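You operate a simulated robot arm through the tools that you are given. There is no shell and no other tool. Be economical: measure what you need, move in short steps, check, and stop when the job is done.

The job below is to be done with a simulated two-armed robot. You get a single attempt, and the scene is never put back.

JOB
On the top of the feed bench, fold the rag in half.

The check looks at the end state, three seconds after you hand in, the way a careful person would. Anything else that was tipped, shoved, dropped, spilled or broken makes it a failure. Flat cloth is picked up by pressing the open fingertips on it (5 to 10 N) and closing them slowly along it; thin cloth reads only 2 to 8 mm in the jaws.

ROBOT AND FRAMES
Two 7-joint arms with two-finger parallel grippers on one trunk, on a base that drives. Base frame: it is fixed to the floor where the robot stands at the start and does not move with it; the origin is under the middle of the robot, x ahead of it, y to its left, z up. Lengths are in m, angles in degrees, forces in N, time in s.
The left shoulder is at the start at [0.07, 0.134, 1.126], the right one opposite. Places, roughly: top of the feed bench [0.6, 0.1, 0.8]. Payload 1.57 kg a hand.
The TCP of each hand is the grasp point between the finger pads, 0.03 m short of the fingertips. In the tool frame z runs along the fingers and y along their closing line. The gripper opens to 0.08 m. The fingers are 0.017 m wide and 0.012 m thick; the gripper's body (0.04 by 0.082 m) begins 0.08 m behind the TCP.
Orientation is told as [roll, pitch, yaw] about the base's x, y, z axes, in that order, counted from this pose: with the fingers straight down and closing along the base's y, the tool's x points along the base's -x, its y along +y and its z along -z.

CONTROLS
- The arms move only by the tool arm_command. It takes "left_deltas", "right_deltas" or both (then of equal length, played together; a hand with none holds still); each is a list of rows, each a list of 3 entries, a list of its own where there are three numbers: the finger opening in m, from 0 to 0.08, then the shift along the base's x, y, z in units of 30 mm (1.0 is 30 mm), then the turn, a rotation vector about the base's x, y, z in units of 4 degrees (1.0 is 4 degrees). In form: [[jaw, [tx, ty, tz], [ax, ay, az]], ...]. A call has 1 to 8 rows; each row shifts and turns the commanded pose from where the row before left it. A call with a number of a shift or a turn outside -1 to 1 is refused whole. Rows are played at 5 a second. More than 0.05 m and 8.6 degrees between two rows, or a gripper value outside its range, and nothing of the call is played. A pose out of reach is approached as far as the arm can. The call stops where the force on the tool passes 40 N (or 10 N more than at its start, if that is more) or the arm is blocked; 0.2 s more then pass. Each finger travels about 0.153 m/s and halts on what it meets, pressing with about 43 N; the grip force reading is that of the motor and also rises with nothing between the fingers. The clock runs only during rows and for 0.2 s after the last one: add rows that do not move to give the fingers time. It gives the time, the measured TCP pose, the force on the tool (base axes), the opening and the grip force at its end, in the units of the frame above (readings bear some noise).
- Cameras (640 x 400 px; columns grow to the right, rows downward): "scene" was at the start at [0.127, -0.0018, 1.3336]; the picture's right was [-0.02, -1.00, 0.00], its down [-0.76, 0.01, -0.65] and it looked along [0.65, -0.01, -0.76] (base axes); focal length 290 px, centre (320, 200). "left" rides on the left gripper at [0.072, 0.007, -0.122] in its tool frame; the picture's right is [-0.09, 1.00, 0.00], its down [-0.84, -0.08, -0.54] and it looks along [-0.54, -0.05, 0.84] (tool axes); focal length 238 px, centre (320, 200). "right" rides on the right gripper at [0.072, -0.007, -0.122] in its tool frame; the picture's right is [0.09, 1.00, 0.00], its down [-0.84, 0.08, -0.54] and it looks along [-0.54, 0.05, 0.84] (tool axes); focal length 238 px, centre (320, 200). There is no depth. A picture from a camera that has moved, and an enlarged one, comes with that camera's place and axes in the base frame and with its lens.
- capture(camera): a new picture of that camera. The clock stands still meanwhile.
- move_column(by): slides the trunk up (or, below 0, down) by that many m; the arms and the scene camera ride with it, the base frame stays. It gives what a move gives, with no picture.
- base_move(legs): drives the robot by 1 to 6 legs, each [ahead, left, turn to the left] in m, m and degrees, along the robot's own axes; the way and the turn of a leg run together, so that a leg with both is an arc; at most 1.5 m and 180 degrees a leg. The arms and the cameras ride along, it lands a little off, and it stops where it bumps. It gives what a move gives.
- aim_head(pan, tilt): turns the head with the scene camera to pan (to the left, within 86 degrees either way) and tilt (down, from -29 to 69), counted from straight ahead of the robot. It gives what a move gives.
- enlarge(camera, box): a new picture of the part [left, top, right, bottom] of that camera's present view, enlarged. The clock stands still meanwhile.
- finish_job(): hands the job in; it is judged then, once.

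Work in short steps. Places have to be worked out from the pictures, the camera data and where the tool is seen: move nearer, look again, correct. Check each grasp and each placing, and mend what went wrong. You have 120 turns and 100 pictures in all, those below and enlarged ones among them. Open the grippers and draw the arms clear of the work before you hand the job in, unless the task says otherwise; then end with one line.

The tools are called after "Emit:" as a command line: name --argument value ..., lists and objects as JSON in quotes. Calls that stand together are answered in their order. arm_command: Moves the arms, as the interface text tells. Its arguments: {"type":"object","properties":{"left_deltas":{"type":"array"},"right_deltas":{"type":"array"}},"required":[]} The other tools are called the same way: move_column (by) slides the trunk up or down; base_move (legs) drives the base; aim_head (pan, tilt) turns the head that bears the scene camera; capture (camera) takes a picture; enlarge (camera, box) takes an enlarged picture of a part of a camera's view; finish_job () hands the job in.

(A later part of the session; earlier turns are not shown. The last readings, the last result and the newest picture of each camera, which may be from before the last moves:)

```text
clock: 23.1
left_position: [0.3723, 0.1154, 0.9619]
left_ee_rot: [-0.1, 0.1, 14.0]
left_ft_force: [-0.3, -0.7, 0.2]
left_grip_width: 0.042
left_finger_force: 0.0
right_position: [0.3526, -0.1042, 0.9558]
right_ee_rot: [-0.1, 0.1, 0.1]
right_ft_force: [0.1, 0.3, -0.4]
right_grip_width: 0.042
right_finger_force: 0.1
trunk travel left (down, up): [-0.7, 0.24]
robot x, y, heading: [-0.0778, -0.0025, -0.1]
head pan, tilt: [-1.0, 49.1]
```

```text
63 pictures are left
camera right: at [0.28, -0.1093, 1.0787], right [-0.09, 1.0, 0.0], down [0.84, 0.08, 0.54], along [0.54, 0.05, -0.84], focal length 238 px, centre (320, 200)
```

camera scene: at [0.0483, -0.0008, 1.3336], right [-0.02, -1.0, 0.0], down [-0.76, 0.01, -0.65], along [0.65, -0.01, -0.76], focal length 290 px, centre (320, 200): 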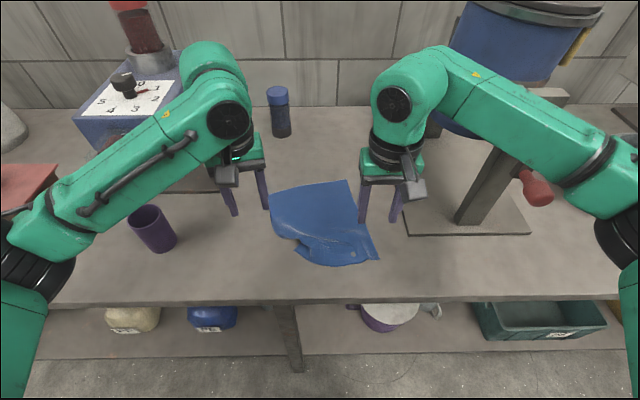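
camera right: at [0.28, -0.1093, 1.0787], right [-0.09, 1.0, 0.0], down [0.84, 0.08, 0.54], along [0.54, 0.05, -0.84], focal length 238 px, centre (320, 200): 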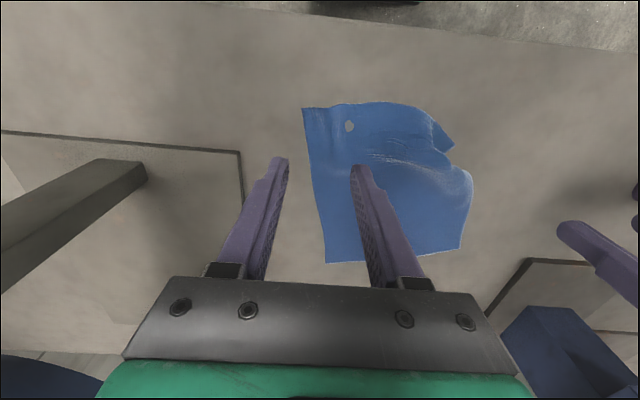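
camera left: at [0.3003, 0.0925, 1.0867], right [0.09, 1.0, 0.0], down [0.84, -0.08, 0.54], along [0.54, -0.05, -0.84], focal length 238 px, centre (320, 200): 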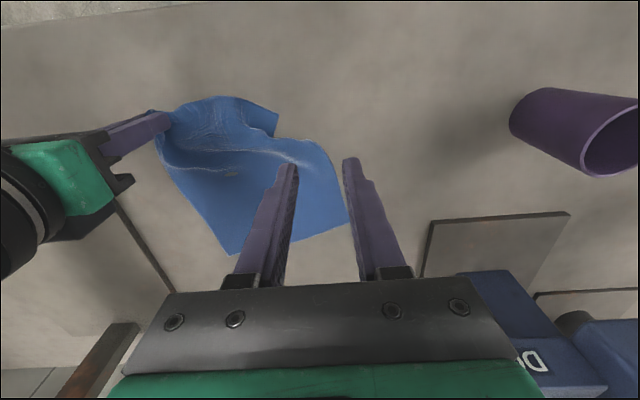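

The right side of the rag is flat, and only the near-left is ruffled. I drive forward 0.05 m for reach and yaw the right hand to match the far edge.

Emit:
base_move --legs '[[0.05, 0, 0]]'

Emit:
arm_command --right_deltas '[[0.044, [0.9, 0.3, 0], [0, 0, 0.7]], [0.044, [0.9, 0.3, 0], [0, 0, 0.7]], [0.044, [0.9, 0.3, -0.2], [0, 0, 0.7]], [0.044, [0.9, 0.3, -0.5], [0, 0, 0.7]], [0.044, [0.9, 0.6, -0.7], [0, 0, 0.7]], [0.044, [0, 0, 0], [0, 0, 0]]]' --left_deltas '[[0.044, [0.6, -0.2, 0], [0, 0, 0]], [0.044, [0.6, -0.2, 0], [0, 0, 0]], [0.044, [0.6, -0.2, -0.2], [0, 0, 0]], [0.044, [0.6, -0.2, -0.5], [0, 0, 0]], [0.044, [0.6, -0.4, -0.7], [0, 0, 0]], [0.044, [0, 0, 0], [0, 0, 0]]]'

Emit:
capture --camera "scene"

Emit:
capture --camera "left"

Emit:
capture --camera "right"

```text
clock: 24.0
left_position: [0.4236, 0.1134, 0.9632]
left_ee_rot: [0.0, 0.1, 14.1]
left_ft_force: [0.6, 0.1, 0.0]
left_grip_width: 0.0419
left_finger_force: 0.1
right_position: [0.4025, -0.1052, 0.9559]
right_ee_rot: [0.0, 0.0, 0.2]
right_ft_force: [0.7, 0.6, -1.0]
right_grip_width: 0.0421
right_finger_force: 0.0
trunk travel left (down, up): [-0.7, 0.24]
robot x, y, heading: [-0.0295, 0.0029, -0.0]
head pan, tilt: [-1.0, 49.1]
```

```text
clock: 25.4
left_position: [0.5105, 0.0795, 0.9213]
left_ee_rot: [0.0, 0.0, 14.2]
left_ft_force: [0.0, 0.4, -0.3]
left_grip_width: 0.0438
left_finger_force: 0.1
right_position: [0.5365, -0.0495, 0.9157]
right_ee_rot: [-0.1, -0.1, 14.3]
right_ft_force: [0.0, -0.8, -0.3]
right_grip_width: 0.0439
right_finger_force: 0.0
trunk travel left (down, up): [-0.7, 0.24]
robot x, y, heading: [-0.0327, -0.0026, 0.2]
head pan, tilt: [-1.0, 49.1]
```

```text
62 pictures are left
camera scene: at [0.0976, -0.0021, 1.3337], right [-0.02, -1.0, 0.0], down [-0.76, 0.01, -0.65], along [0.65, -0.01, -0.76], focal length 290 px, centre (320, 200)
```

scene: 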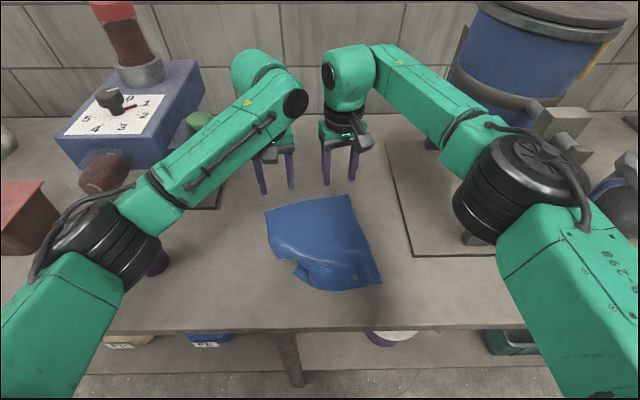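

```text
61 pictures are left
camera left: at [0.4397, 0.0678, 1.043], right [-0.15, 0.99, 0.0], down [0.83, 0.13, 0.54], along [0.54, 0.08, -0.84], focal length 238 px, centre (320, 200)
```

left: 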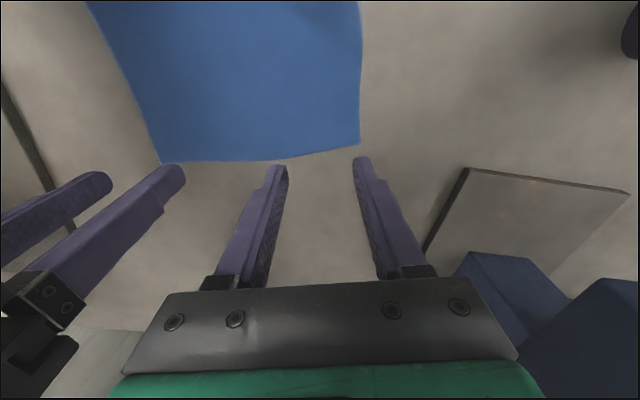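

```text
60 pictures are left
camera right: at [0.4693, -0.0723, 1.0387], right [-0.33, 0.94, 0.0], down [0.79, 0.28, 0.54], along [0.51, 0.18, -0.84], focal length 238 px, centre (320, 200)
```

right: 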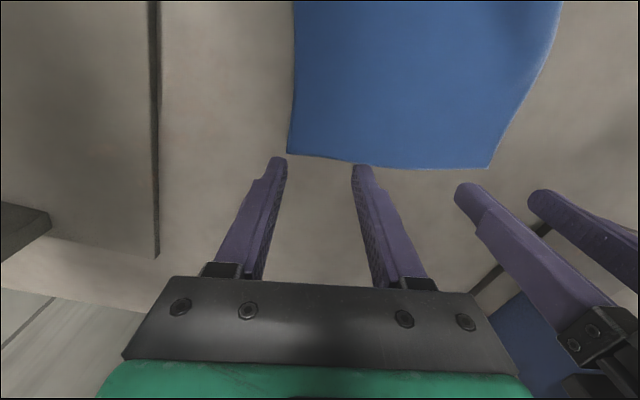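

The far corners come out at (0.509, 0.116) and (0.559, -0.073), as expected. I align and come down to just above the cloth.

Emit:
arm_command --right_deltas '[[0.044, [0, 0.28, -0.9], [0, 0, 0]], [0.044, [0, 0, -0.9], [0, 0, 0]], [0.044, [0, 0, -0.2], [0, 0, 0]], [0.044, [0, 0, 0], [0, 0, 0]]]' --left_deltas '[[0.044, [-0.13, -0.08, -1], [0, 0, 0]], [0.044, [0, 0, -1], [0, 0, 0]], [0.044, [0, 0, -0.2], [0, 0, 0]], [0.044, [0, 0, 0], [0, 0, 0]]]'

Emit:
capture --camera "left"

Emit:
capture --camera "right"

```text
clock: 26.4
left_position: [0.5086, 0.0778, 0.8534]
left_ee_rot: [-0.1, 0.1, 14.1]
left_ft_force: [-0.6, -0.3, -0.4]
left_grip_width: 0.0437
left_finger_force: 0.0
right_position: [0.5376, -0.0426, 0.8542]
right_ee_rot: [0.0, 0.0, 14.2]
right_ft_force: [-0.2, -0.1, 0.3]
right_grip_width: 0.0442
right_finger_force: 0.1
trunk travel left (down, up): [-0.7, 0.24]
robot x, y, heading: [-0.0291, 0.0005, -0.1]
head pan, tilt: [-1.0, 49.1]
```

```text
59 pictures are left
camera left: at [0.4378, 0.0656, 0.9765], right [-0.15, 0.99, 0.0], down [0.83, 0.13, 0.54], along [0.54, 0.08, -0.84], focal length 238 px, centre (320, 200)
```

left: 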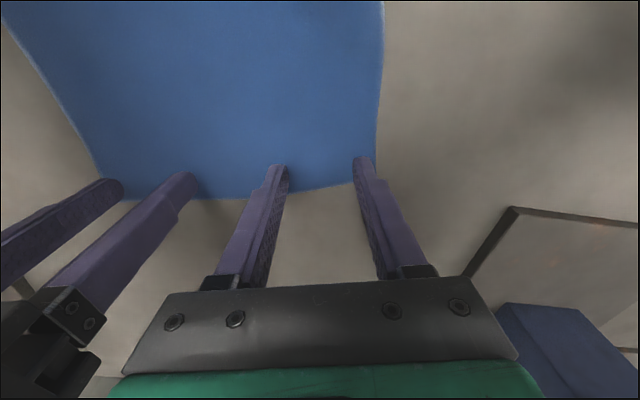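

```text
58 pictures are left
camera right: at [0.4696, -0.0647, 0.976], right [-0.33, 0.94, 0.0], down [0.79, 0.28, 0.54], along [0.51, 0.18, -0.84], focal length 238 px, centre (320, 200)
```

right: 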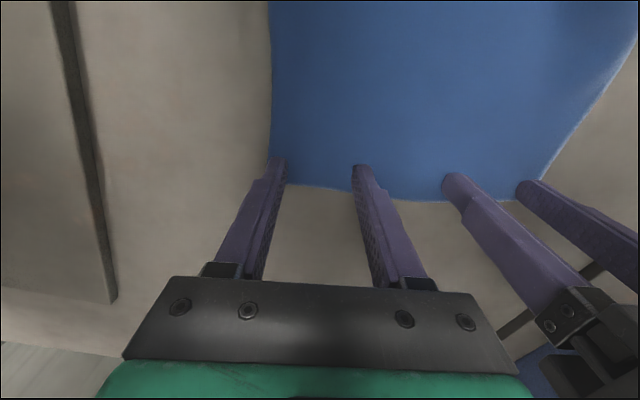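

The outer fingers sit right at the side edges. I shift each inward 5 mm and press down gently.

Emit:
arm_command --right_deltas '[[0.044, [-0.08, 0.17, 0], [0, 0, 0]], [0.044, [0, 0, -0.08], [0, 0, 0]], [0.044, [0, 0, -0.04], [0, 0, 0]], [0.044, [0, 0, 0], [0, 0, 0]]]' --left_deltas '[[0.044, [-0.03, -0.17, 0], [0, 0, 0]], [0.044, [0, 0, -0.08], [0, 0, 0]], [0.044, [0, 0, -0.04], [0, 0, 0]], [0.044, [0, 0, 0], [0, 0, 0]]]'

```text
clock: 27.4
left_position: [0.5078, 0.0725, 0.8525]
left_ee_rot: [-0.1, 0.0, 14.1]
left_ft_force: [2.4, -0.5, 2.3]
left_grip_width: 0.0438
left_finger_force: 0.0
right_position: [0.5348, -0.0375, 0.8518]
right_ee_rot: [0.0, -0.1, 14.1]
right_ft_force: [0.9, 0.5, 6.2]
right_grip_width: 0.0442
right_finger_force: 0.0
trunk travel left (down, up): [-0.7, 0.24]
robot x, y, heading: [-0.028, -0.0036, 0.3]
head pan, tilt: [-1.0, 49.1]
```

Forces are 2.3 N left and 6.2 N right. I press a little more, then check the readings.

Emit:
arm_command --right_deltas '[[0.044, [0, 0, -0.025], [0, 0, 0]], [0.044, [0, 0, 0], [0, 0, 0]]]' --left_deltas '[[0.044, [0, 0, -0.04], [0, 0, 0]], [0.044, [0, 0, 0], [0, 0, 0]]]'

```text
clock: 28.0
left_position: [0.5059, 0.0719, 0.8525]
left_ee_rot: [0.0, -0.3, 14.1]
left_ft_force: [1.8, -0.2, 10.1]
left_grip_width: 0.044
left_finger_force: 0.1
right_position: [0.5338, -0.0366, 0.8516]
right_ee_rot: [0.0, -0.2, 14.1]
right_ft_force: [2.3, -0.5, 10.8]
right_grip_width: 0.0439
right_finger_force: 0.0
trunk travel left (down, up): [-0.7, 0.24]
robot x, y, heading: [-0.031, 0.0002, 0.3]
head pan, tilt: [-1.0, 49.1]
```

Both press with about 10 N. I close slowly, the first half of the travel.

Emit:
arm_command --right_deltas '[[0.0415, [0, 0, -0.01], [0, 0, 0]], [0.039, [0, 0, 0], [0, 0, 0]], [0.0365, [0, 0, 0], [0, 0, 0]], [0.034, [0, 0, 0], [0, 0, 0]], [0.0315, [0, 0, 0], [0, 0, 0]], [0.029, [0, 0, 0], [0, 0, 0]], [0.0265, [0, 0, 0], [0, 0, 0]], [0.024, [0, 0, 0], [0, 0, 0]]]' --left_deltas '[[0.0415, [0, 0, -0.01], [0, 0, 0]], [0.039, [0, 0, 0], [0, 0, 0]], [0.0365, [0, 0, 0], [0, 0, 0]], [0.034, [0, 0, 0], [0, 0, 0]], [0.0315, [0, 0, 0], [0, 0, 0]], [0.029, [0, 0, 0], [0, 0, 0]], [0.0265, [0, 0, 0], [0, 0, 0]], [0.024, [0, 0, 0], [0, 0, 0]]]'

Emit:
capture --camera "left"

Emit:
capture --camera "right"

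```text
clock: 29.8
left_position: [0.5049, 0.0728, 0.8516]
left_ee_rot: [-0.1, -0.2, 14.1]
left_ft_force: [0.3, -0.1, 16.0]
left_grip_width: 0.0243
left_finger_force: 0.4
right_position: [0.5334, -0.0364, 0.8511]
right_ee_rot: [-0.1, -0.2, 14.0]
right_ft_force: [0.1, 0.3, 6.0]
right_grip_width: 0.0232
right_finger_force: 0.1
trunk travel left (down, up): [-0.7, 0.24]
robot x, y, heading: [-0.0297, -0.0006, 0.1]
head pan, tilt: [-1.0, 49.1]
```

```text
57 pictures are left
camera left: at [0.4341, 0.0601, 0.9739], right [-0.15, 0.99, 0.0], down [0.83, 0.13, 0.54], along [0.54, 0.08, -0.84], focal length 238 px, centre (320, 200)
```

left: 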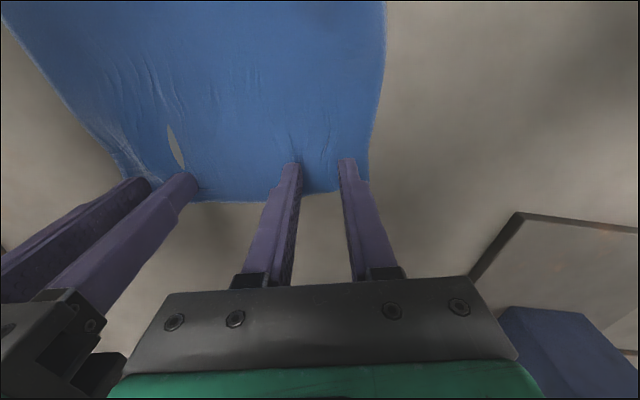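

```text
56 pictures are left
camera right: at [0.4641, -0.0598, 0.9738], right [-0.33, 0.94, 0.0], down [0.79, 0.28, 0.54], along [0.51, 0.18, -0.84], focal length 238 px, centre (320, 200)
```

right: 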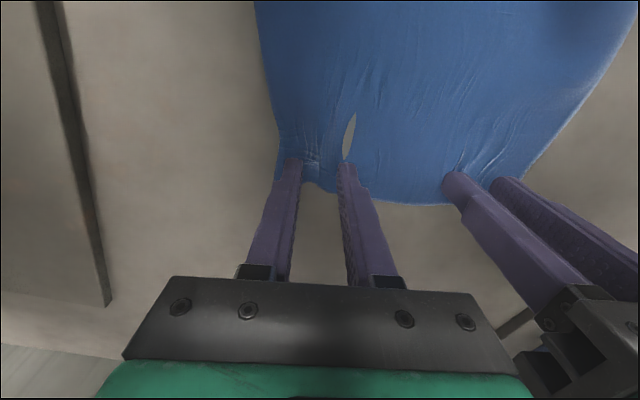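

Both sides are bunching. I continue closing to the end.

Emit:
arm_command --right_deltas '[[0.0215, [0, 0, -0.01], [0, 0, 0]], [0.019, [0, 0, 0], [0, 0, 0]], [0.0165, [0, 0, 0], [0, 0, 0]], [0.014, [0, 0, 0], [0, 0, 0]], [0.0115, [0, 0, 0], [0, 0, 0]], [0.009, [0, 0, 0], [0, 0, 0]], [0.0065, [0, 0, 0], [0, 0, 0]], [0.004, [0, 0, 0], [0, 0, 0]]]' --left_deltas '[[0.0215, [0, 0, 0], [0, 0, 0]], [0.019, [0, 0, 0], [0, 0, 0]], [0.0165, [0, 0, 0], [0, 0, 0]], [0.014, [0, 0, 0], [0, 0, 0]], [0.0115, [0, 0, 0], [0, 0, 0]], [0.009, [0, 0, 0], [0, 0, 0]], [0.0065, [0, 0, 0], [0, 0, 0]], [0.004, [0, 0, 0], [0, 0, 0]]]'

Emit:
arm_command --right_deltas '[[0.002, [0, 0, 0], [0, 0, 0]], [0.0, [0, 0, 0], [0, 0, 0]], [0.0, [0, 0, 0], [0, 0, 0]]]' --left_deltas '[[0.002, [0, 0, 0], [0, 0, 0]], [0.0, [0, 0, 0], [0, 0, 0]], [0.0, [0, 0, 0], [0, 0, 0]]]'

Emit:
capture --camera "left"

Emit:
capture --camera "right"

```text
clock: 31.6
left_position: [0.5055, 0.072, 0.8519]
left_ee_rot: [-0.2, -0.2, 13.9]
left_ft_force: [2.2, -5.5, 18.7]
left_grip_width: 0.0062
left_finger_force: 6.8
right_position: [0.5327, -0.0378, 0.8527]
right_ee_rot: [0.0, -0.2, 14.2]
right_ft_force: [-1.6, 6.7, 5.1]
right_grip_width: 0.0092
right_finger_force: 4.2
trunk travel left (down, up): [-0.7, 0.24]
robot x, y, heading: [-0.0275, -0.0008, -0.1]
head pan, tilt: [-1.0, 49.1]
```

```text
clock: 32.4
left_position: [0.5057, 0.0711, 0.8516]
left_ee_rot: [-0.3, -0.3, 13.9]
left_ft_force: [6.5, -19.5, 15.7]
left_grip_width: 0.0021
left_finger_force: 24.2
right_position: [0.5321, -0.0352, 0.8525]
right_ee_rot: [0.2, -0.2, 14.2]
right_ft_force: [-5.7, 21.4, 3.8]
right_grip_width: 0.0031
right_finger_force: 24.1
trunk travel left (down, up): [-0.7, 0.24]
robot x, y, heading: [-0.0299, -0.0022, 0.0]
head pan, tilt: [-1.0, 49.1]
```

```text
55 pictures are left
camera left: at [0.4341, 0.0597, 0.9739], right [-0.15, 0.99, 0.0], down [0.83, 0.13, 0.54], along [0.54, 0.08, -0.84], focal length 238 px, centre (320, 200)
```

left: 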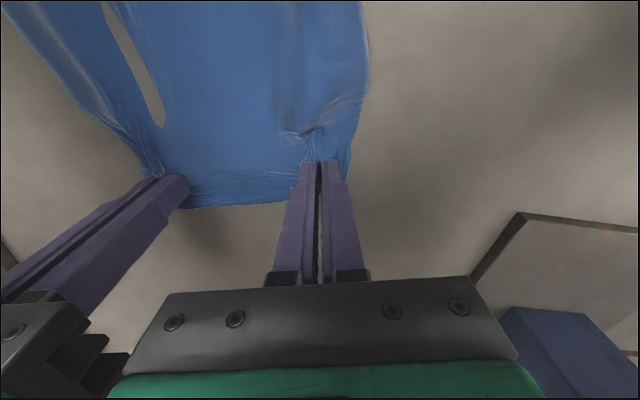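

```text
54 pictures are left
camera right: at [0.4639, -0.0581, 0.9739], right [-0.33, 0.94, 0.0], down [0.79, 0.28, 0.54], along [0.51, 0.19, -0.84], focal length 238 px, centre (320, 200)
```

right: 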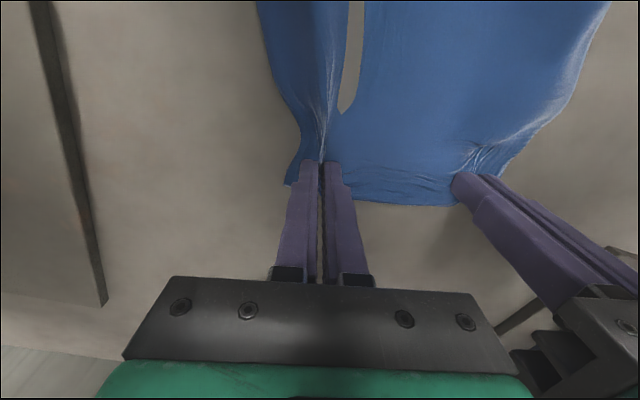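

Both hands have a grip (2.1 and 3.1 mm), with about 20 N of tension between them. I relax it by moving the hands 4 mm toward each other each, then lift a bit.

Emit:
arm_command --right_deltas '[[0.0, [-0.033, 0.13, 0.05], [0, 0, 0]], [0.0, [0, 0, 0.3], [0, 0, 0]], [0.0, [0, 0, 0.6], [0, 0, 0]]]' --left_deltas '[[0.0, [0.033, -0.13, 0.05], [0, 0, 0]], [0.0, [0, 0, 0.3], [0, 0, 0]], [0.0, [0, 0, 0.6], [0, 0, 0]]]'

Emit:
capture --camera "scene"

Emit:
capture --camera "left"

```text
clock: 33.2
left_position: [0.5066, 0.0683, 0.8783]
left_ee_rot: [0.0, 0.0, 14.0]
left_ft_force: [2.9, -10.2, 1.2]
left_grip_width: 0.0023
left_finger_force: 23.6
right_position: [0.5332, -0.0349, 0.8773]
right_ee_rot: [-0.1, 0.0, 14.0]
right_ft_force: [-3.1, 10.3, -1.0]
right_grip_width: 0.0024
right_finger_force: 24.3
trunk travel left (down, up): [-0.7, 0.24]
robot x, y, heading: [-0.0296, 0.0022, 0.4]
head pan, tilt: [-1.0, 49.1]
```

```text
53 pictures are left
camera scene: at [0.0972, -0.0018, 1.3336], right [-0.02, -1.0, 0.0], down [-0.76, 0.01, -0.65], along [0.65, -0.01, -0.76], focal length 290 px, centre (320, 200)
```

scene: 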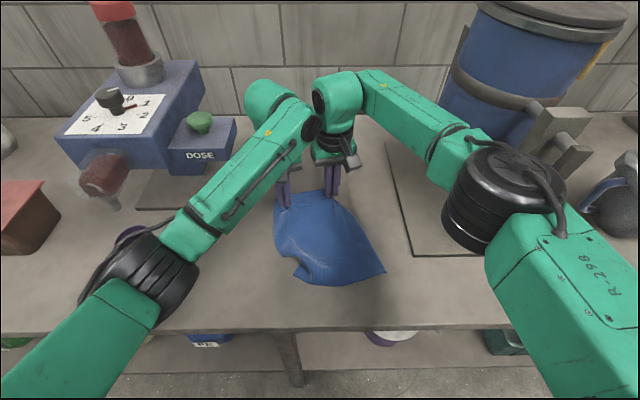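

```text
52 pictures are left
camera left: at [0.4371, 0.0566, 1.0003], right [-0.15, 0.99, 0.0], down [0.83, 0.13, 0.54], along [0.53, 0.08, -0.84], focal length 238 px, centre (320, 200)
```

left: 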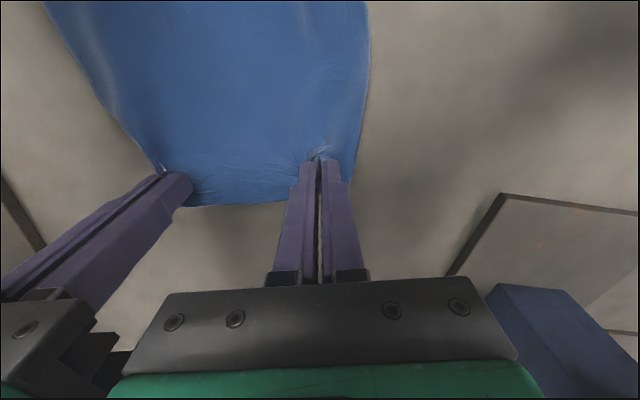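

Both grips hold. I ease the tension a bit more, and lift high while turning both hands back square so the rag hangs straight.

Emit:
arm_command --right_deltas '[[0.0, [-0.13, 0.06, 0.5], [0, 0, -0.44]], [0.0, [-0.14, 0, 0.97], [0, 0, -0.44]], [0.0, [-0.14, 0, 0.97], [0, 0, -0.44]], [0.0, [-0.14, 0, 0.97], [0, 0, -0.44]], [0.0, [-0.14, 0, 0.97], [0, 0, -0.44]], [0.0, [-0.14, 0, 0.97], [0, 0, -0.44]], [0.0, [-0.14, 0, 0.97], [0, 0, -0.44]], [0.0, [-0.14, 0, 0.97], [0, 0, -0.44]]]' --left_deltas '[[0.0, [-0.03, -0.06, 0.5], [0, 0, -0.44]], [0.0, [-0.03, 0, 0.97], [0, 0, -0.44]], [0.0, [-0.03, 0, 0.97], [0, 0, -0.44]], [0.0, [-0.03, 0, 0.97], [0, 0, -0.44]], [0.0, [-0.03, 0, 0.97], [0, 0, -0.44]], [0.0, [-0.03, 0, 0.97], [0, 0, -0.44]], [0.0, [-0.03, 0, 0.97], [0, 0, -0.44]], [0.0, [-0.03, 0, 0.97], [0, 0, -0.44]]]'

Emit:
capture --camera "scene"

Emit:
capture --camera "left"

```text
clock: 35.0
left_position: [0.4997, 0.0676, 1.0975]
left_ee_rot: [0.0, 0.0, 0.0]
left_ft_force: [-0.3, 0.2, 0.6]
left_grip_width: 0.0022
left_finger_force: 23.4
right_position: [0.5013, -0.033, 1.0971]
right_ee_rot: [0.0, 0.0, 0.1]
right_ft_force: [0.0, -0.5, 0.0]
right_grip_width: 0.0022
right_finger_force: 23.8
trunk travel left (down, up): [-0.7, 0.24]
robot x, y, heading: [-0.0251, 0.0017, 0.3]
head pan, tilt: [-1.0, 49.1]
```

```text
51 pictures are left
camera scene: at [0.097, -0.0017, 1.3337], right [-0.02, -1.0, 0.0], down [-0.76, 0.01, -0.66], along [0.65, -0.01, -0.76], focal length 290 px, centre (320, 200)
```

scene: 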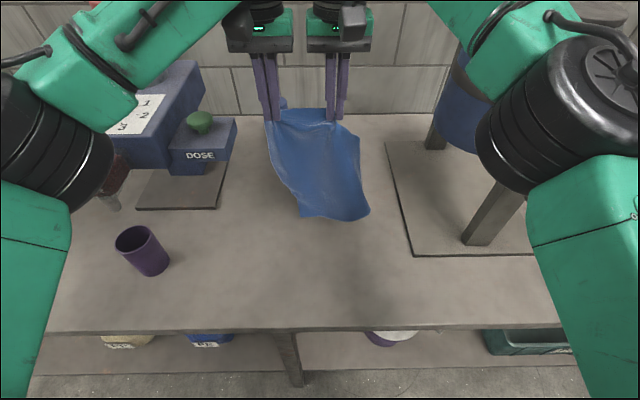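

```text
50 pictures are left
camera left: at [0.4294, 0.0737, 1.2203], right [0.09, 1.0, 0.0], down [0.84, -0.08, 0.54], along [0.54, -0.05, -0.84], focal length 238 px, centre (320, 200)
```

left: 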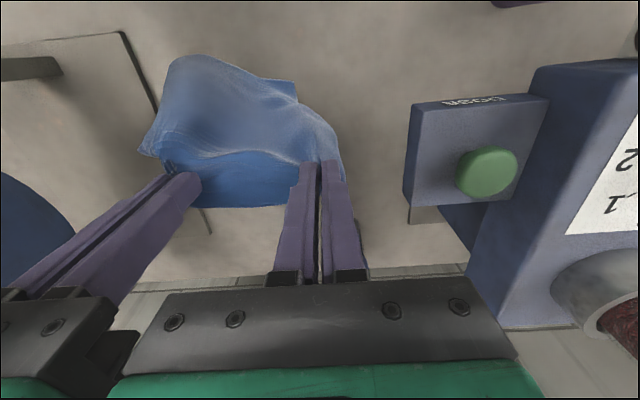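

The rag hangs from both hands. I let it settle a second and look closely at its lower part.

Emit:
arm_command --right_deltas '[[0.0, [0, -0.05, 0.5], [0, 0, 0]], [0.0, [0, 0, 0], [0, 0, 0]], [0.0, [0, 0, 0], [0, 0, 0]], [0.0, [0, 0, 0], [0, 0, 0]], [0.0, [0, 0, 0], [0, 0, 0]], [0.0, [0, 0, 0], [0, 0, 0]]]' --left_deltas '[[0.0, [0, 0.05, 0.5], [0, 0, 0]], [0.0, [0, 0, 0], [0, 0, 0]], [0.0, [0, 0, 0], [0, 0, 0]], [0.0, [0, 0, 0], [0, 0, 0]], [0.0, [0, 0, 0], [0, 0, 0]], [0.0, [0, 0, 0], [0, 0, 0]]]'

Emit:
enlarge --camera "scene" --box '[220, 80, 420, 240]'

```text
clock: 36.4
left_position: [0.5028, 0.0678, 1.1118]
left_ee_rot: [0.0, 0.1, 0.0]
left_ft_force: [0.3, -0.1, -0.1]
left_grip_width: 0.002
left_finger_force: 22.9
right_position: [0.5008, -0.0335, 1.1121]
right_ee_rot: [-0.2, 0.0, -0.1]
right_ft_force: [-0.1, 1.3, -1.0]
right_grip_width: 0.0026
right_finger_force: 24.0
trunk travel left (down, up): [-0.7, 0.24]
robot x, y, heading: [-0.0262, -0.0061, -0.1]
head pan, tilt: [-1.0, 49.1]
```

```text
2.50 times, centred on (320, 160) of scene
camera zoom: at [0.099, -0.0016, 1.3336], right [-0.02, -1.0, 0.0], down [-0.76, 0.01, -0.65], along [0.65, -0.01, -0.76], focal length 726 px, centre (320, 300)
```

zoom: 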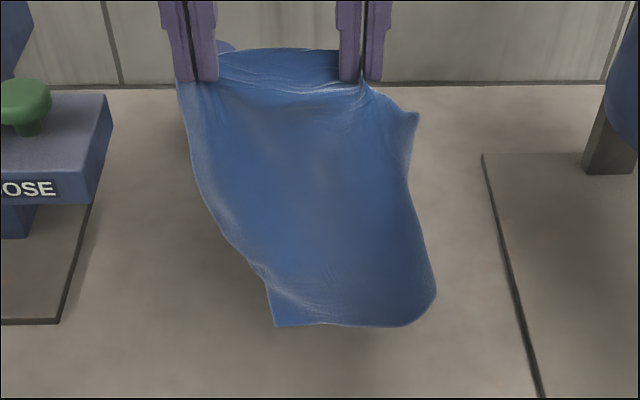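

The rag hangs full-length. I carry it toward the robot to x ≈ 0.385 and lower until the bottom edge just touches the bench.

Emit:
arm_command --right_deltas '[[0.0, [-0.6, 0, 0], [0, 0, 0]], [0.0, [-0.8, 0, 0], [0, 0, 0]], [0.0, [-0.8, 0, 0], [0, 0, 0]], [0.0, [-0.8, 0, 0], [0, 0, 0]], [0.0, [-0.8, 0, -0.2], [0, 0, 0]], [0.0, [0, 0, -0.5], [0, 0, 0]], [0.0, [0, 0, -0.5], [0, 0, 0]], [0.0, [0, 0, 0], [0, 0, 0]]]' --left_deltas '[[0.0, [-0.6, 0, 0], [0, 0, 0]], [0.0, [-0.8, 0, 0], [0, 0, 0]], [0.0, [-0.8, 0, 0], [0, 0, 0]], [0.0, [-0.8, 0, 0], [0, 0, 0]], [0.0, [-0.8, 0, -0.2], [0, 0, 0]], [0.0, [0, 0, -0.5], [0, 0, 0]], [0.0, [0, 0, -0.5], [0, 0, 0]], [0.0, [0, 0, 0], [0, 0, 0]]]'

Emit:
capture --camera "scene"

Emit:
capture --camera "right"

Emit:
capture --camera "left"

```text
clock: 38.2
left_position: [0.3855, 0.0684, 1.0773]
left_ee_rot: [-0.1, 0.0, 0.0]
left_ft_force: [-0.2, -0.5, 0.1]
left_grip_width: 0.0019
left_finger_force: 23.8
right_position: [0.3866, -0.0325, 1.074]
right_ee_rot: [0.0, 0.0, 0.0]
right_ft_force: [-0.1, 0.6, 0.3]
right_grip_width: 0.0023
right_finger_force: 23.6
trunk travel left (down, up): [-0.7, 0.24]
robot x, y, heading: [-0.0319, 0.002, 0.0]
head pan, tilt: [-1.0, 49.1]
```

```text
48 pictures are left
camera scene: at [0.098, -0.0015, 1.3337], right [-0.02, -1.0, 0.0], down [-0.76, 0.01, -0.65], along [0.65, -0.01, -0.76], focal length 290 px, centre (320, 200)
```

scene: 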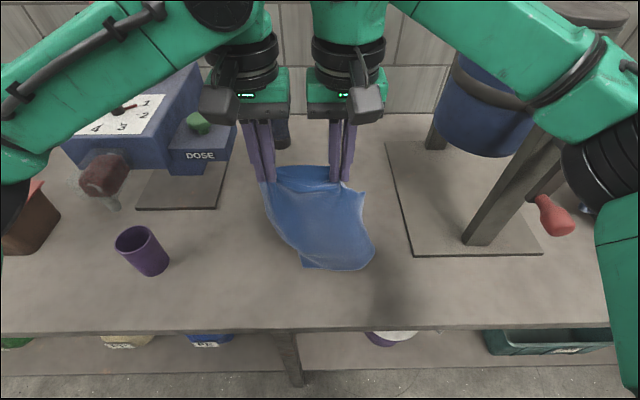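

```text
47 pictures are left
camera right: at [0.3145, -0.038, 1.1977], right [-0.09, 1.0, 0.0], down [0.84, 0.08, 0.54], along [0.54, 0.05, -0.84], focal length 238 px, centre (320, 200)
```

right: 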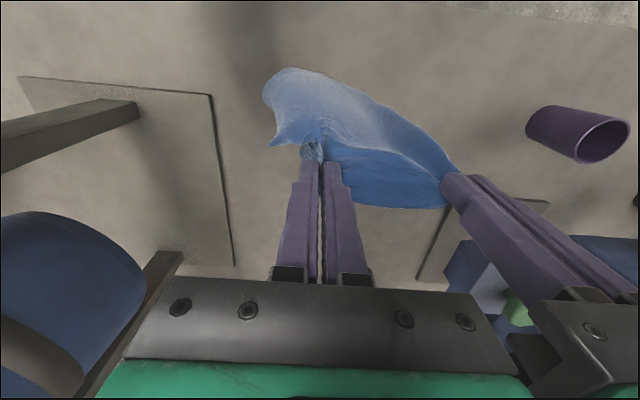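

```text
46 pictures are left
camera left: at [0.3155, 0.074, 1.1985], right [0.09, 1.0, 0.0], down [0.84, -0.08, 0.54], along [0.54, -0.05, -0.84], focal length 238 px, centre (320, 200)
```

left: 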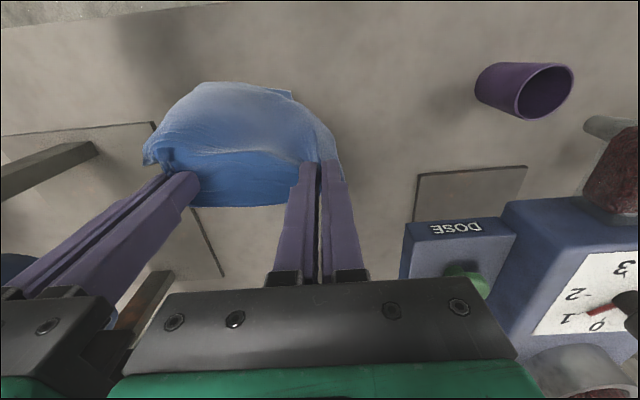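

The bottom edge touches the bench. I now lay the rag out by moving the hands forward along an arc and down, so the cloth stays drawn out.

Emit:
arm_command --right_deltas '[[0.0, [0.81, 0, -0.05], [0, 0, 0]], [0.0, [0.8, 0, -0.14], [0, 0, 0]], [0.0, [0.78, 0, -0.23], [0, 0, 0]], [0.0, [0.75, 0, -0.31], [0, 0, 0]], [0.0, [0.71, 0, -0.4], [0, 0, 0]], [0.0, [0.66, 0, -0.48], [0, 0, 0]], [0.0, [0.6, 0, -0.55], [0, 0, 0]], [0.0, [0.54, 0, -0.61], [0, 0, 0]]]' --left_deltas '[[0.0, [0.81, 0, -0.05], [0, 0, 0]], [0.0, [0.8, 0, -0.14], [0, 0, 0]], [0.0, [0.78, 0, -0.23], [0, 0, 0]], [0.0, [0.75, 0, -0.31], [0, 0, 0]], [0.0, [0.71, 0, -0.4], [0, 0, 0]], [0.0, [0.66, 0, -0.48], [0, 0, 0]], [0.0, [0.6, 0, -0.55], [0, 0, 0]], [0.0, [0.54, 0, -0.61], [0, 0, 0]]]'

Emit:
capture --camera "scene"

```text
clock: 40.0
left_position: [0.5575, 0.0692, 0.9901]
left_ee_rot: [-0.1, 0.1, -0.1]
left_ft_force: [0.7, -3.1, 0.2]
left_grip_width: 0.0019
left_finger_force: 23.5
right_position: [0.5478, -0.0325, 1.0018]
right_ee_rot: [0.0, -0.1, 0.1]
right_ft_force: [0.3, 3.2, -0.7]
right_grip_width: 0.0023
right_finger_force: 23.5
right hand out of reach, approached as far as the arm can: row 8
trunk travel left (down, up): [-0.7, 0.24]
robot x, y, heading: [-0.0318, -0.0025, -0.0]
head pan, tilt: [-1.0, 49.1]
```

```text
45 pictures are left
camera scene: at [0.0992, -0.0012, 1.3336], right [-0.02, -1.0, 0.0], down [-0.76, 0.01, -0.65], along [0.65, -0.01, -0.76], focal length 290 px, centre (320, 200)
```

scene: 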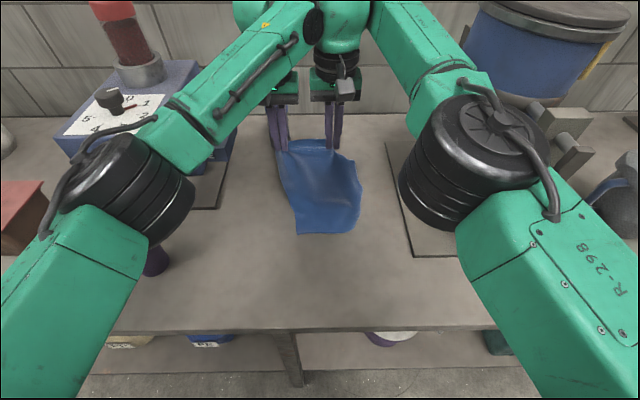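

The right hand reaches its limit at this height, and the near edge slid forward to x ≈ 0.447. I take a closer look at the rag's shape before deciding.

Emit:
enlarge --camera "scene" --box '[230, 110, 410, 250]'

Emit:
capture --camera "left"

Emit:
capture --camera "right"

```text
2.86 times, centred on (320, 180) of scene
camera zoom: at [0.0992, -0.0012, 1.3336], right [-0.02, -1.0, 0.0], down [-0.76, 0.01, -0.65], along [0.65, -0.01, -0.76], focal length 829 px, centre (320, 257)
```

zoom: 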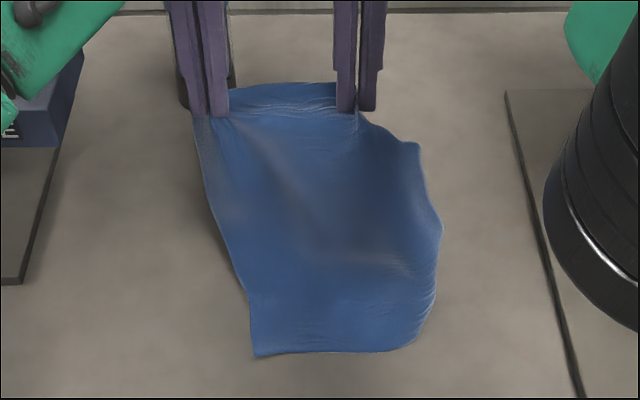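

```text
43 pictures are left
camera left: at [0.4864, 0.0746, 1.1134], right [0.09, 1.0, 0.0], down [0.84, -0.08, 0.54], along [0.54, -0.05, -0.84], focal length 238 px, centre (320, 200)
```

left: 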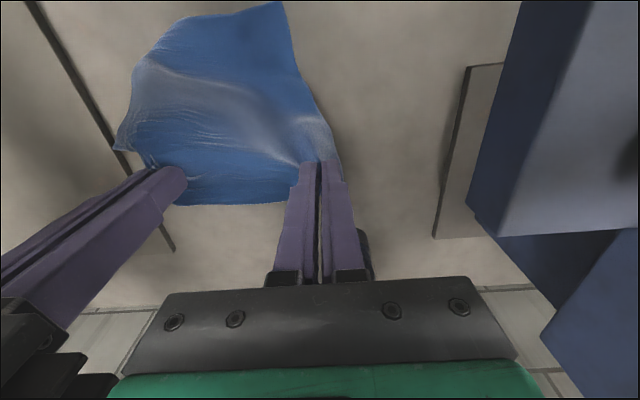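

```text
42 pictures are left
camera right: at [0.4758, -0.0383, 1.1238], right [-0.1, 1.0, 0.0], down [0.84, 0.08, 0.54], along [0.54, 0.05, -0.84], focal length 238 px, centre (320, 200)
```

right: 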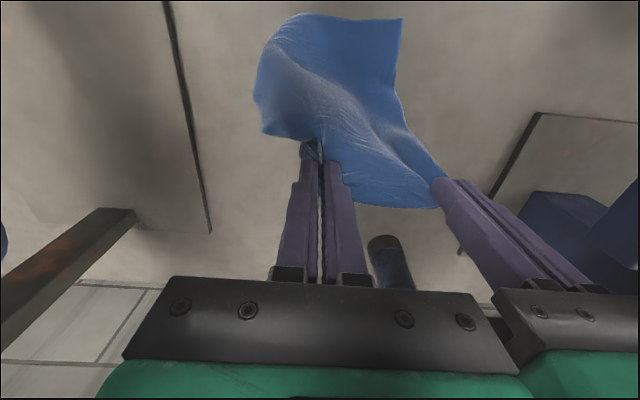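

The shape is good but lies too far ahead for the right arm's reach. I go back along the arc, back the base up 0.06 m, and lay it again from nearer.

Emit:
arm_command --right_deltas '[[0.0, [-0.5, 0, 0.8], [0, 0, 0]], [0.0, [-0.7, 0, 0.8], [0, 0, 0]], [0.0, [-0.8, 0, 0.6], [0, 0, 0]], [0.0, [-0.9, 0, 0.6], [0, 0, 0]], [0.0, [-0.9, 0, 0.5], [0, 0, 0]], [0.0, [-0.9, 0, 0.5], [0, 0, 0]], [0.0, [-0.95, 0, 0], [0, 0, 0]], [0.0, [0, 0, 0], [0, 0, 0]]]' --left_deltas '[[0.0, [-0.5, 0, 0.8], [0, 0, 0]], [0.0, [-0.7, 0, 0.8], [0, 0, 0]], [0.0, [-0.8, 0, 0.6], [0, 0, 0]], [0.0, [-0.9, 0, 0.6], [0, 0, 0]], [0.0, [-0.9, 0, 0.5], [0, 0, 0]], [0.0, [-0.9, 0, 0.5], [0, 0, 0]], [0.0, [-0.95, 0, 0], [0, 0, 0]], [0.0, [0, 0, 0], [0, 0, 0]]]'

Emit:
base_move --legs '[[-0.06, 0, 0]]'

Emit:
capture --camera "scene"

Emit:
capture --camera "right"

```text
clock: 41.8
left_position: [0.3895, 0.0672, 1.1065]
left_ee_rot: [0.0, 0.1, 0.1]
left_ft_force: [-0.3, -2.9, 0.2]
left_grip_width: 0.0021
left_finger_force: 23.7
right_position: [0.3755, -0.0343, 1.113]
right_ee_rot: [0.0, 0.1, 0.0]
right_ft_force: [0.5, 3.1, -0.5]
right_grip_width: 0.0023
right_finger_force: 23.5
trunk travel left (down, up): [-0.7, 0.24]
robot x, y, heading: [-0.0293, -0.0026, 0.5]
head pan, tilt: [-1.0, 49.1]
```

```text
clock: 42.8
left_position: [0.3334, 0.0666, 1.1044]
left_ee_rot: [0.0, 0.3, 0.0]
left_ft_force: [0.0, -2.0, 0.1]
left_grip_width: 0.0018
left_finger_force: 23.3
right_position: [0.32, -0.0336, 1.112]
right_ee_rot: [0.0, 0.2, -0.1]
right_ft_force: [0.9, 3.3, -0.9]
right_grip_width: 0.0024
right_finger_force: 23.4
trunk travel left (down, up): [-0.7, 0.24]
robot x, y, heading: [-0.0872, -0.0048, 0.3]
head pan, tilt: [-1.0, 49.1]
```

```text
41 pictures are left
camera scene: at [0.0434, -0.0016, 1.3331], right [-0.02, -1.0, 0.0], down [-0.76, 0.01, -0.65], along [0.65, -0.01, -0.76], focal length 290 px, centre (320, 200)
```

scene: 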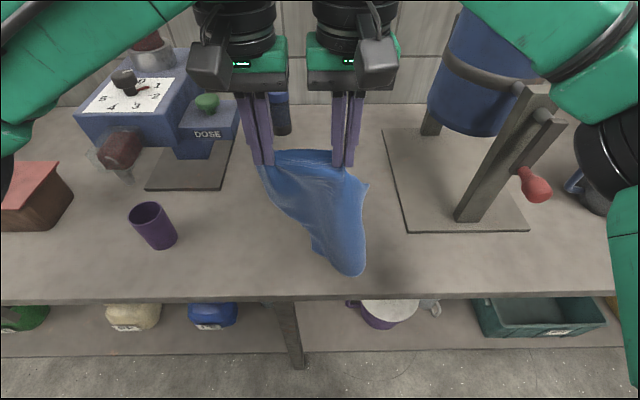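

```text
40 pictures are left
camera right: at [0.248, -0.0396, 1.2347], right [-0.09, 1.0, 0.0], down [0.84, 0.08, 0.54], along [0.54, 0.05, -0.84], focal length 238 px, centre (320, 200)
```

right: 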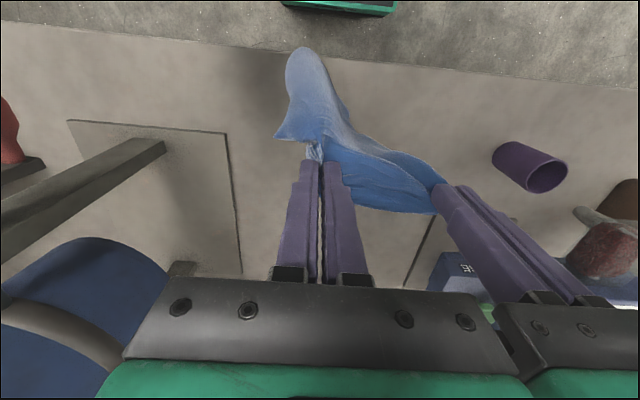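

The rag is still swinging, and the hands are about 1 cm out of line in x. I align them and let it settle.

Emit:
arm_command --right_deltas '[[0.0, [0.22, 0, -0.1], [0, 0, 0]], [0.0, [0, 0, 0], [0, 0, 0]], [0.0, [0, 0, 0], [0, 0, 0]], [0.0, [0, 0, 0], [0, 0, 0]], [0.0, [0, 0, 0], [0, 0, 0]], [0.0, [0, 0, 0], [0, 0, 0]], [0.0, [0, 0, 0], [0, 0, 0]]]' --left_deltas '[[0.0, [-0.22, -0.03, 0.1], [0, 0, 0]], [0.0, [0, 0, 0], [0, 0, 0]], [0.0, [0, 0, 0], [0, 0, 0]], [0.0, [0, 0, 0], [0, 0, 0]], [0.0, [0, 0, 0], [0, 0, 0]], [0.0, [0, 0, 0], [0, 0, 0]], [0.0, [0, 0, 0], [0, 0, 0]]]'

Emit:
capture --camera "scene"

Emit:
capture --camera "right"

```text
clock: 44.4
left_position: [0.3233, 0.0657, 1.1073]
left_ee_rot: [0.0, 0.1, 0.1]
left_ft_force: [-0.6, 0.3, -0.3]
left_grip_width: 0.0021
left_finger_force: 23.6
right_position: [0.3223, -0.0343, 1.1088]
right_ee_rot: [0.0, 0.0, -0.1]
right_ft_force: [0.5, 0.7, -0.7]
right_grip_width: 0.0024
right_finger_force: 23.6
trunk travel left (down, up): [-0.7, 0.24]
robot x, y, heading: [-0.0881, -0.0014, 0.2]
head pan, tilt: [-1.0, 49.1]
```

```text
39 pictures are left
camera scene: at [0.0397, -0.0016, 1.3336], right [-0.02, -1.0, 0.0], down [-0.76, 0.01, -0.65], along [0.65, -0.01, -0.76], focal length 290 px, centre (320, 200)
```

scene: 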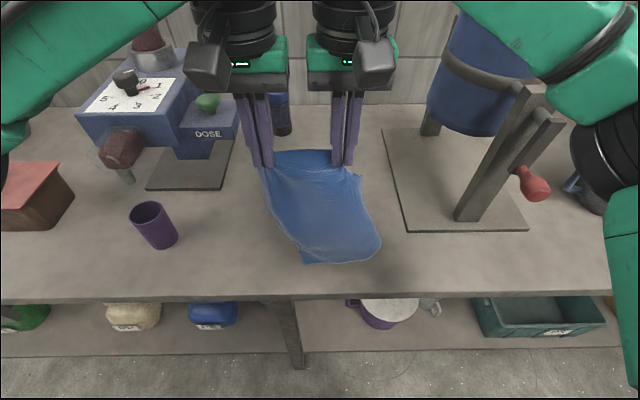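

```text
38 pictures are left
camera right: at [0.2506, -0.0395, 1.2322], right [-0.09, 1.0, 0.0], down [0.84, 0.08, 0.54], along [0.54, 0.05, -0.84], focal length 238 px, centre (320, 200)
```

right: 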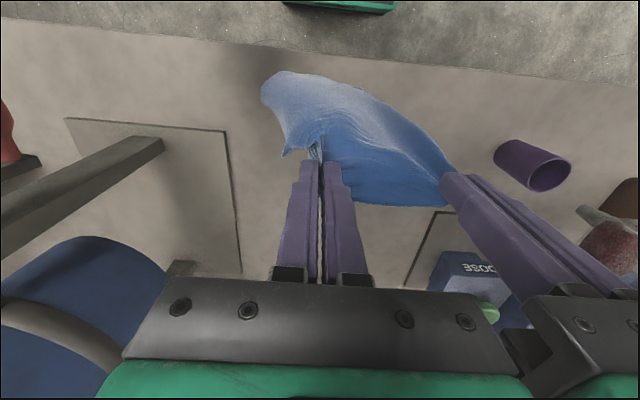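

It has settled. I lower until some cloth rests, then move forward and down.

Emit:
arm_command --right_deltas '[[0.0, [0, 0, -0.7], [0, 0, 0]], [0.0, [0, 0, -0.7], [0, 0, 0]], [0.0, [0.5, 0, -0.6], [0, 0, 0]], [0.0, [0.7, 0, -0.5], [0, 0, 0]], [0.0, [0.8, 0, -0.4], [0, 0, 0]], [0.0, [0.9, 0, -0.4], [0, 0, 0]], [0.0, [0.9, 0, -0.4], [0, 0, 0]], [0.0, [0.8, 0, -0.5], [0, 0, 0]]]' --left_deltas '[[0.0, [0, 0, -0.7], [0, 0, 0]], [0.0, [0, 0, -0.7], [0, 0, 0]], [0.0, [0.5, 0, -0.6], [0, 0, 0]], [0.0, [0.7, 0, -0.5], [0, 0, 0]], [0.0, [0.8, 0, -0.4], [0, 0, 0]], [0.0, [0.9, 0, -0.4], [0, 0, 0]], [0.0, [0.9, 0, -0.4], [0, 0, 0]], [0.0, [0.8, 0, -0.5], [0, 0, 0]]]'

Emit:
capture --camera "scene"

```text
clock: 46.1
left_position: [0.4638, 0.0669, 0.9811]
left_ee_rot: [0.0, 0.2, 0.0]
left_ft_force: [-0.1, -1.5, 0.2]
left_grip_width: 0.0021
left_finger_force: 24.1
right_position: [0.4636, -0.0335, 0.9843]
right_ee_rot: [0.0, 0.2, 0.2]
right_ft_force: [0.0, -0.4, -0.2]
right_grip_width: 0.0022
right_finger_force: 24.0
trunk travel left (down, up): [-0.7, 0.24]
robot x, y, heading: [-0.089, -0.004, 0.3]
head pan, tilt: [-1.0, 49.1]
```

```text
37 pictures are left
camera scene: at [0.0413, -0.0016, 1.3334], right [-0.02, -1.0, 0.0], down [-0.76, 0.01, -0.65], along [0.65, -0.01, -0.76], focal length 290 px, centre (320, 200)
```

scene: 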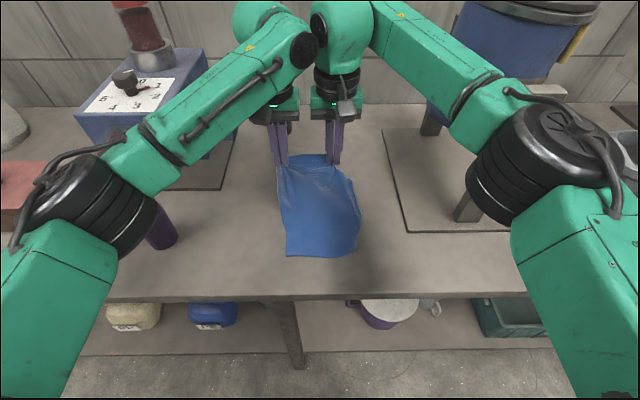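

Near edge now lies at x ≈ 0.33 and straight. I continue forward and down.

Emit:
arm_command --right_deltas '[[0.0, [0.7, 0, -0.6], [0, 0, 0]], [0.0, [0.7, 0, -0.7], [0, 0, 0]], [0.0, [0.6, 0, -0.8], [0, 0, 0]], [0.0, [0.4, 0, -0.8], [0, 0, 0]], [0.0, [0.2, 0, -0.8], [0, 0, 0]], [0.0, [0, 0, -0.35], [0, 0, 0]], [0.0, [0, 0, 0], [0, 0, 0]]]' --left_deltas '[[0.0, [0.7, 0, -0.6], [0, 0, 0]], [0.0, [0.7, 0, -0.7], [0, 0, 0]], [0.0, [0.6, 0, -0.8], [0, 0, 0]], [0.0, [0.4, 0, -0.8], [0, 0, 0]], [0.0, [0.2, 0, -0.8], [0, 0, 0]], [0.0, [0, 0, -0.35], [0, 0, 0]], [0.0, [0, 0, 0], [0, 0, 0]]]'

Emit:
capture --camera "scene"

Emit:
capture --camera "left"

Emit:
capture --camera "right"

```text
clock: 47.8
left_position: [0.5113, 0.0694, 0.8712]
left_ee_rot: [-0.7, 0.0, 0.0]
left_ft_force: [-4.1, -24.5, 4.8]
left_grip_width: 0.0024
left_finger_force: 23.5
left hand out of reach, approached as far as the arm can: row 3, 4, 6
right_position: [0.4945, -0.0393, 0.8842]
right_ee_rot: [-0.1, 0.5, -0.8]
right_ft_force: [3.8, 25.1, -5.2]
right_grip_width: 0.0034
right_finger_force: 23.9
right hand out of reach, approached as far as the arm can: row 2, 3, 4, 5
trunk travel left (down, up): [-0.7, 0.24]
robot x, y, heading: [-0.0849, 0.0007, 0.0]
head pan, tilt: [-1.0, 49.1]
```

```text
36 pictures are left
camera scene: at [0.0395, -0.0009, 1.3336], right [-0.02, -1.0, 0.0], down [-0.76, 0.01, -0.65], along [0.65, -0.01, -0.76], focal length 290 px, centre (320, 200)
```

scene: 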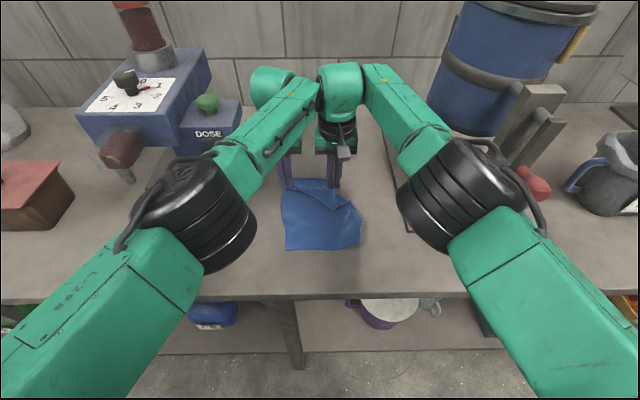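

```text
35 pictures are left
camera left: at [0.4403, 0.0765, 0.9938], right [0.09, 1.0, -0.01], down [0.84, -0.07, 0.54], along [0.54, -0.06, -0.84], focal length 238 px, centre (320, 200)
```

left: 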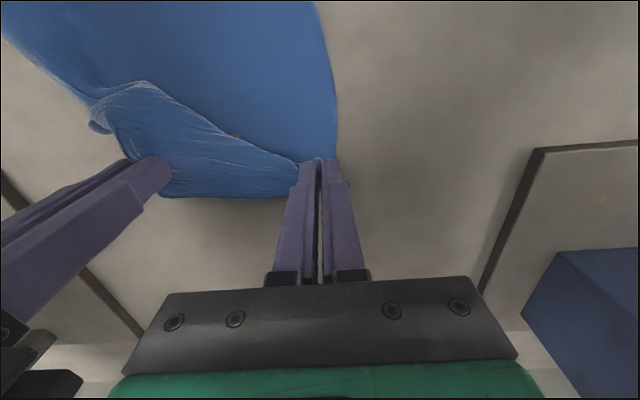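

```text
34 pictures are left
camera right: at [0.4234, -0.043, 1.007], right [-0.08, 1.0, 0.0], down [0.84, 0.07, 0.54], along [0.53, 0.04, -0.84], focal length 238 px, centre (320, 200)
```

right: 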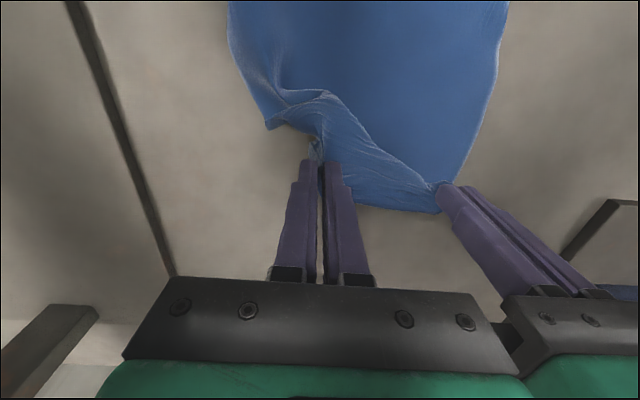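

Both arms are at their reach limit, with 25 N between the hands. I pull the commands back to relax, then drive the base forward.

Emit:
arm_command --right_deltas '[[0.0, [-0.8, 0.05, 0.3], [0, 0, 0]], [0.0, [-0.7, 0, 0.2], [0, 0, 0]], [0.0, [0, 0, 0], [0, 0, 0]]]' --left_deltas '[[0.0, [-0.8, -0.05, 0.3], [0, 0, 0]], [0.0, [-0.7, 0, 0.2], [0, 0, 0]], [0.0, [0, 0, 0], [0, 0, 0]]]'

Emit:
base_move --legs '[[0.05, 0, 0]]'

Emit:
capture --camera "scene"

```text
clock: 48.5
left_position: [0.5108, 0.0726, 0.8671]
left_ee_rot: [0.3, 0.4, 0.2]
left_ft_force: [-0.7, 0.1, -0.7]
left_grip_width: 0.002
left_finger_force: 23.8
left hand out of reach, approached as far as the arm can: row 1, 2
right_position: [0.4512, -0.0327, 0.9061]
right_ee_rot: [0.3, -0.1, -0.1]
right_ft_force: [0.1, -0.2, 0.0]
right_grip_width: 0.0
right_finger_force: 20.7
trunk travel left (down, up): [-0.7, 0.24]
robot x, y, heading: [-0.0853, -0.0019, 0.1]
head pan, tilt: [-1.0, 49.1]
```

```text
clock: 49.5
left_position: [0.5577, 0.0725, 0.8685]
left_ee_rot: [0.0, 0.3, 0.3]
left_ft_force: [0.3, -0.5, 0.4]
left_grip_width: 0.0021
left_finger_force: 23.5
right_position: [0.4972, -0.032, 0.9073]
right_ee_rot: [0.3, -0.4, 0.1]
right_ft_force: [-0.7, 0.0, 0.0]
right_grip_width: 0.0003
right_finger_force: 21.3
trunk travel left (down, up): [-0.7, 0.24]
robot x, y, heading: [-0.0383, -0.0002, -0.1]
head pan, tilt: [-1.0, 49.1]
```

```text
33 pictures are left
camera scene: at [0.0853, -0.0015, 1.334], right [-0.02, -1.0, 0.0], down [-0.75, 0.01, -0.66], along [0.66, -0.01, -0.75], focal length 290 px, centre (320, 200)
```

scene: 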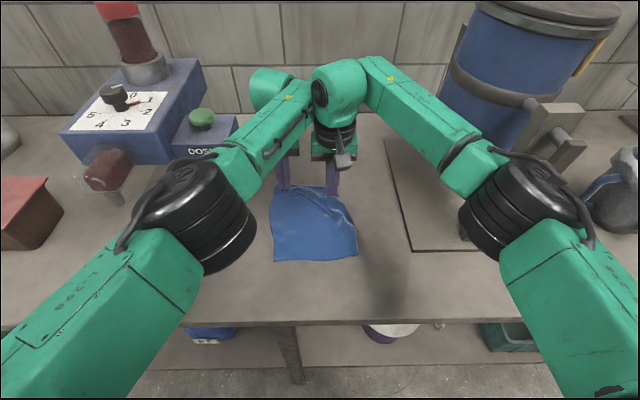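

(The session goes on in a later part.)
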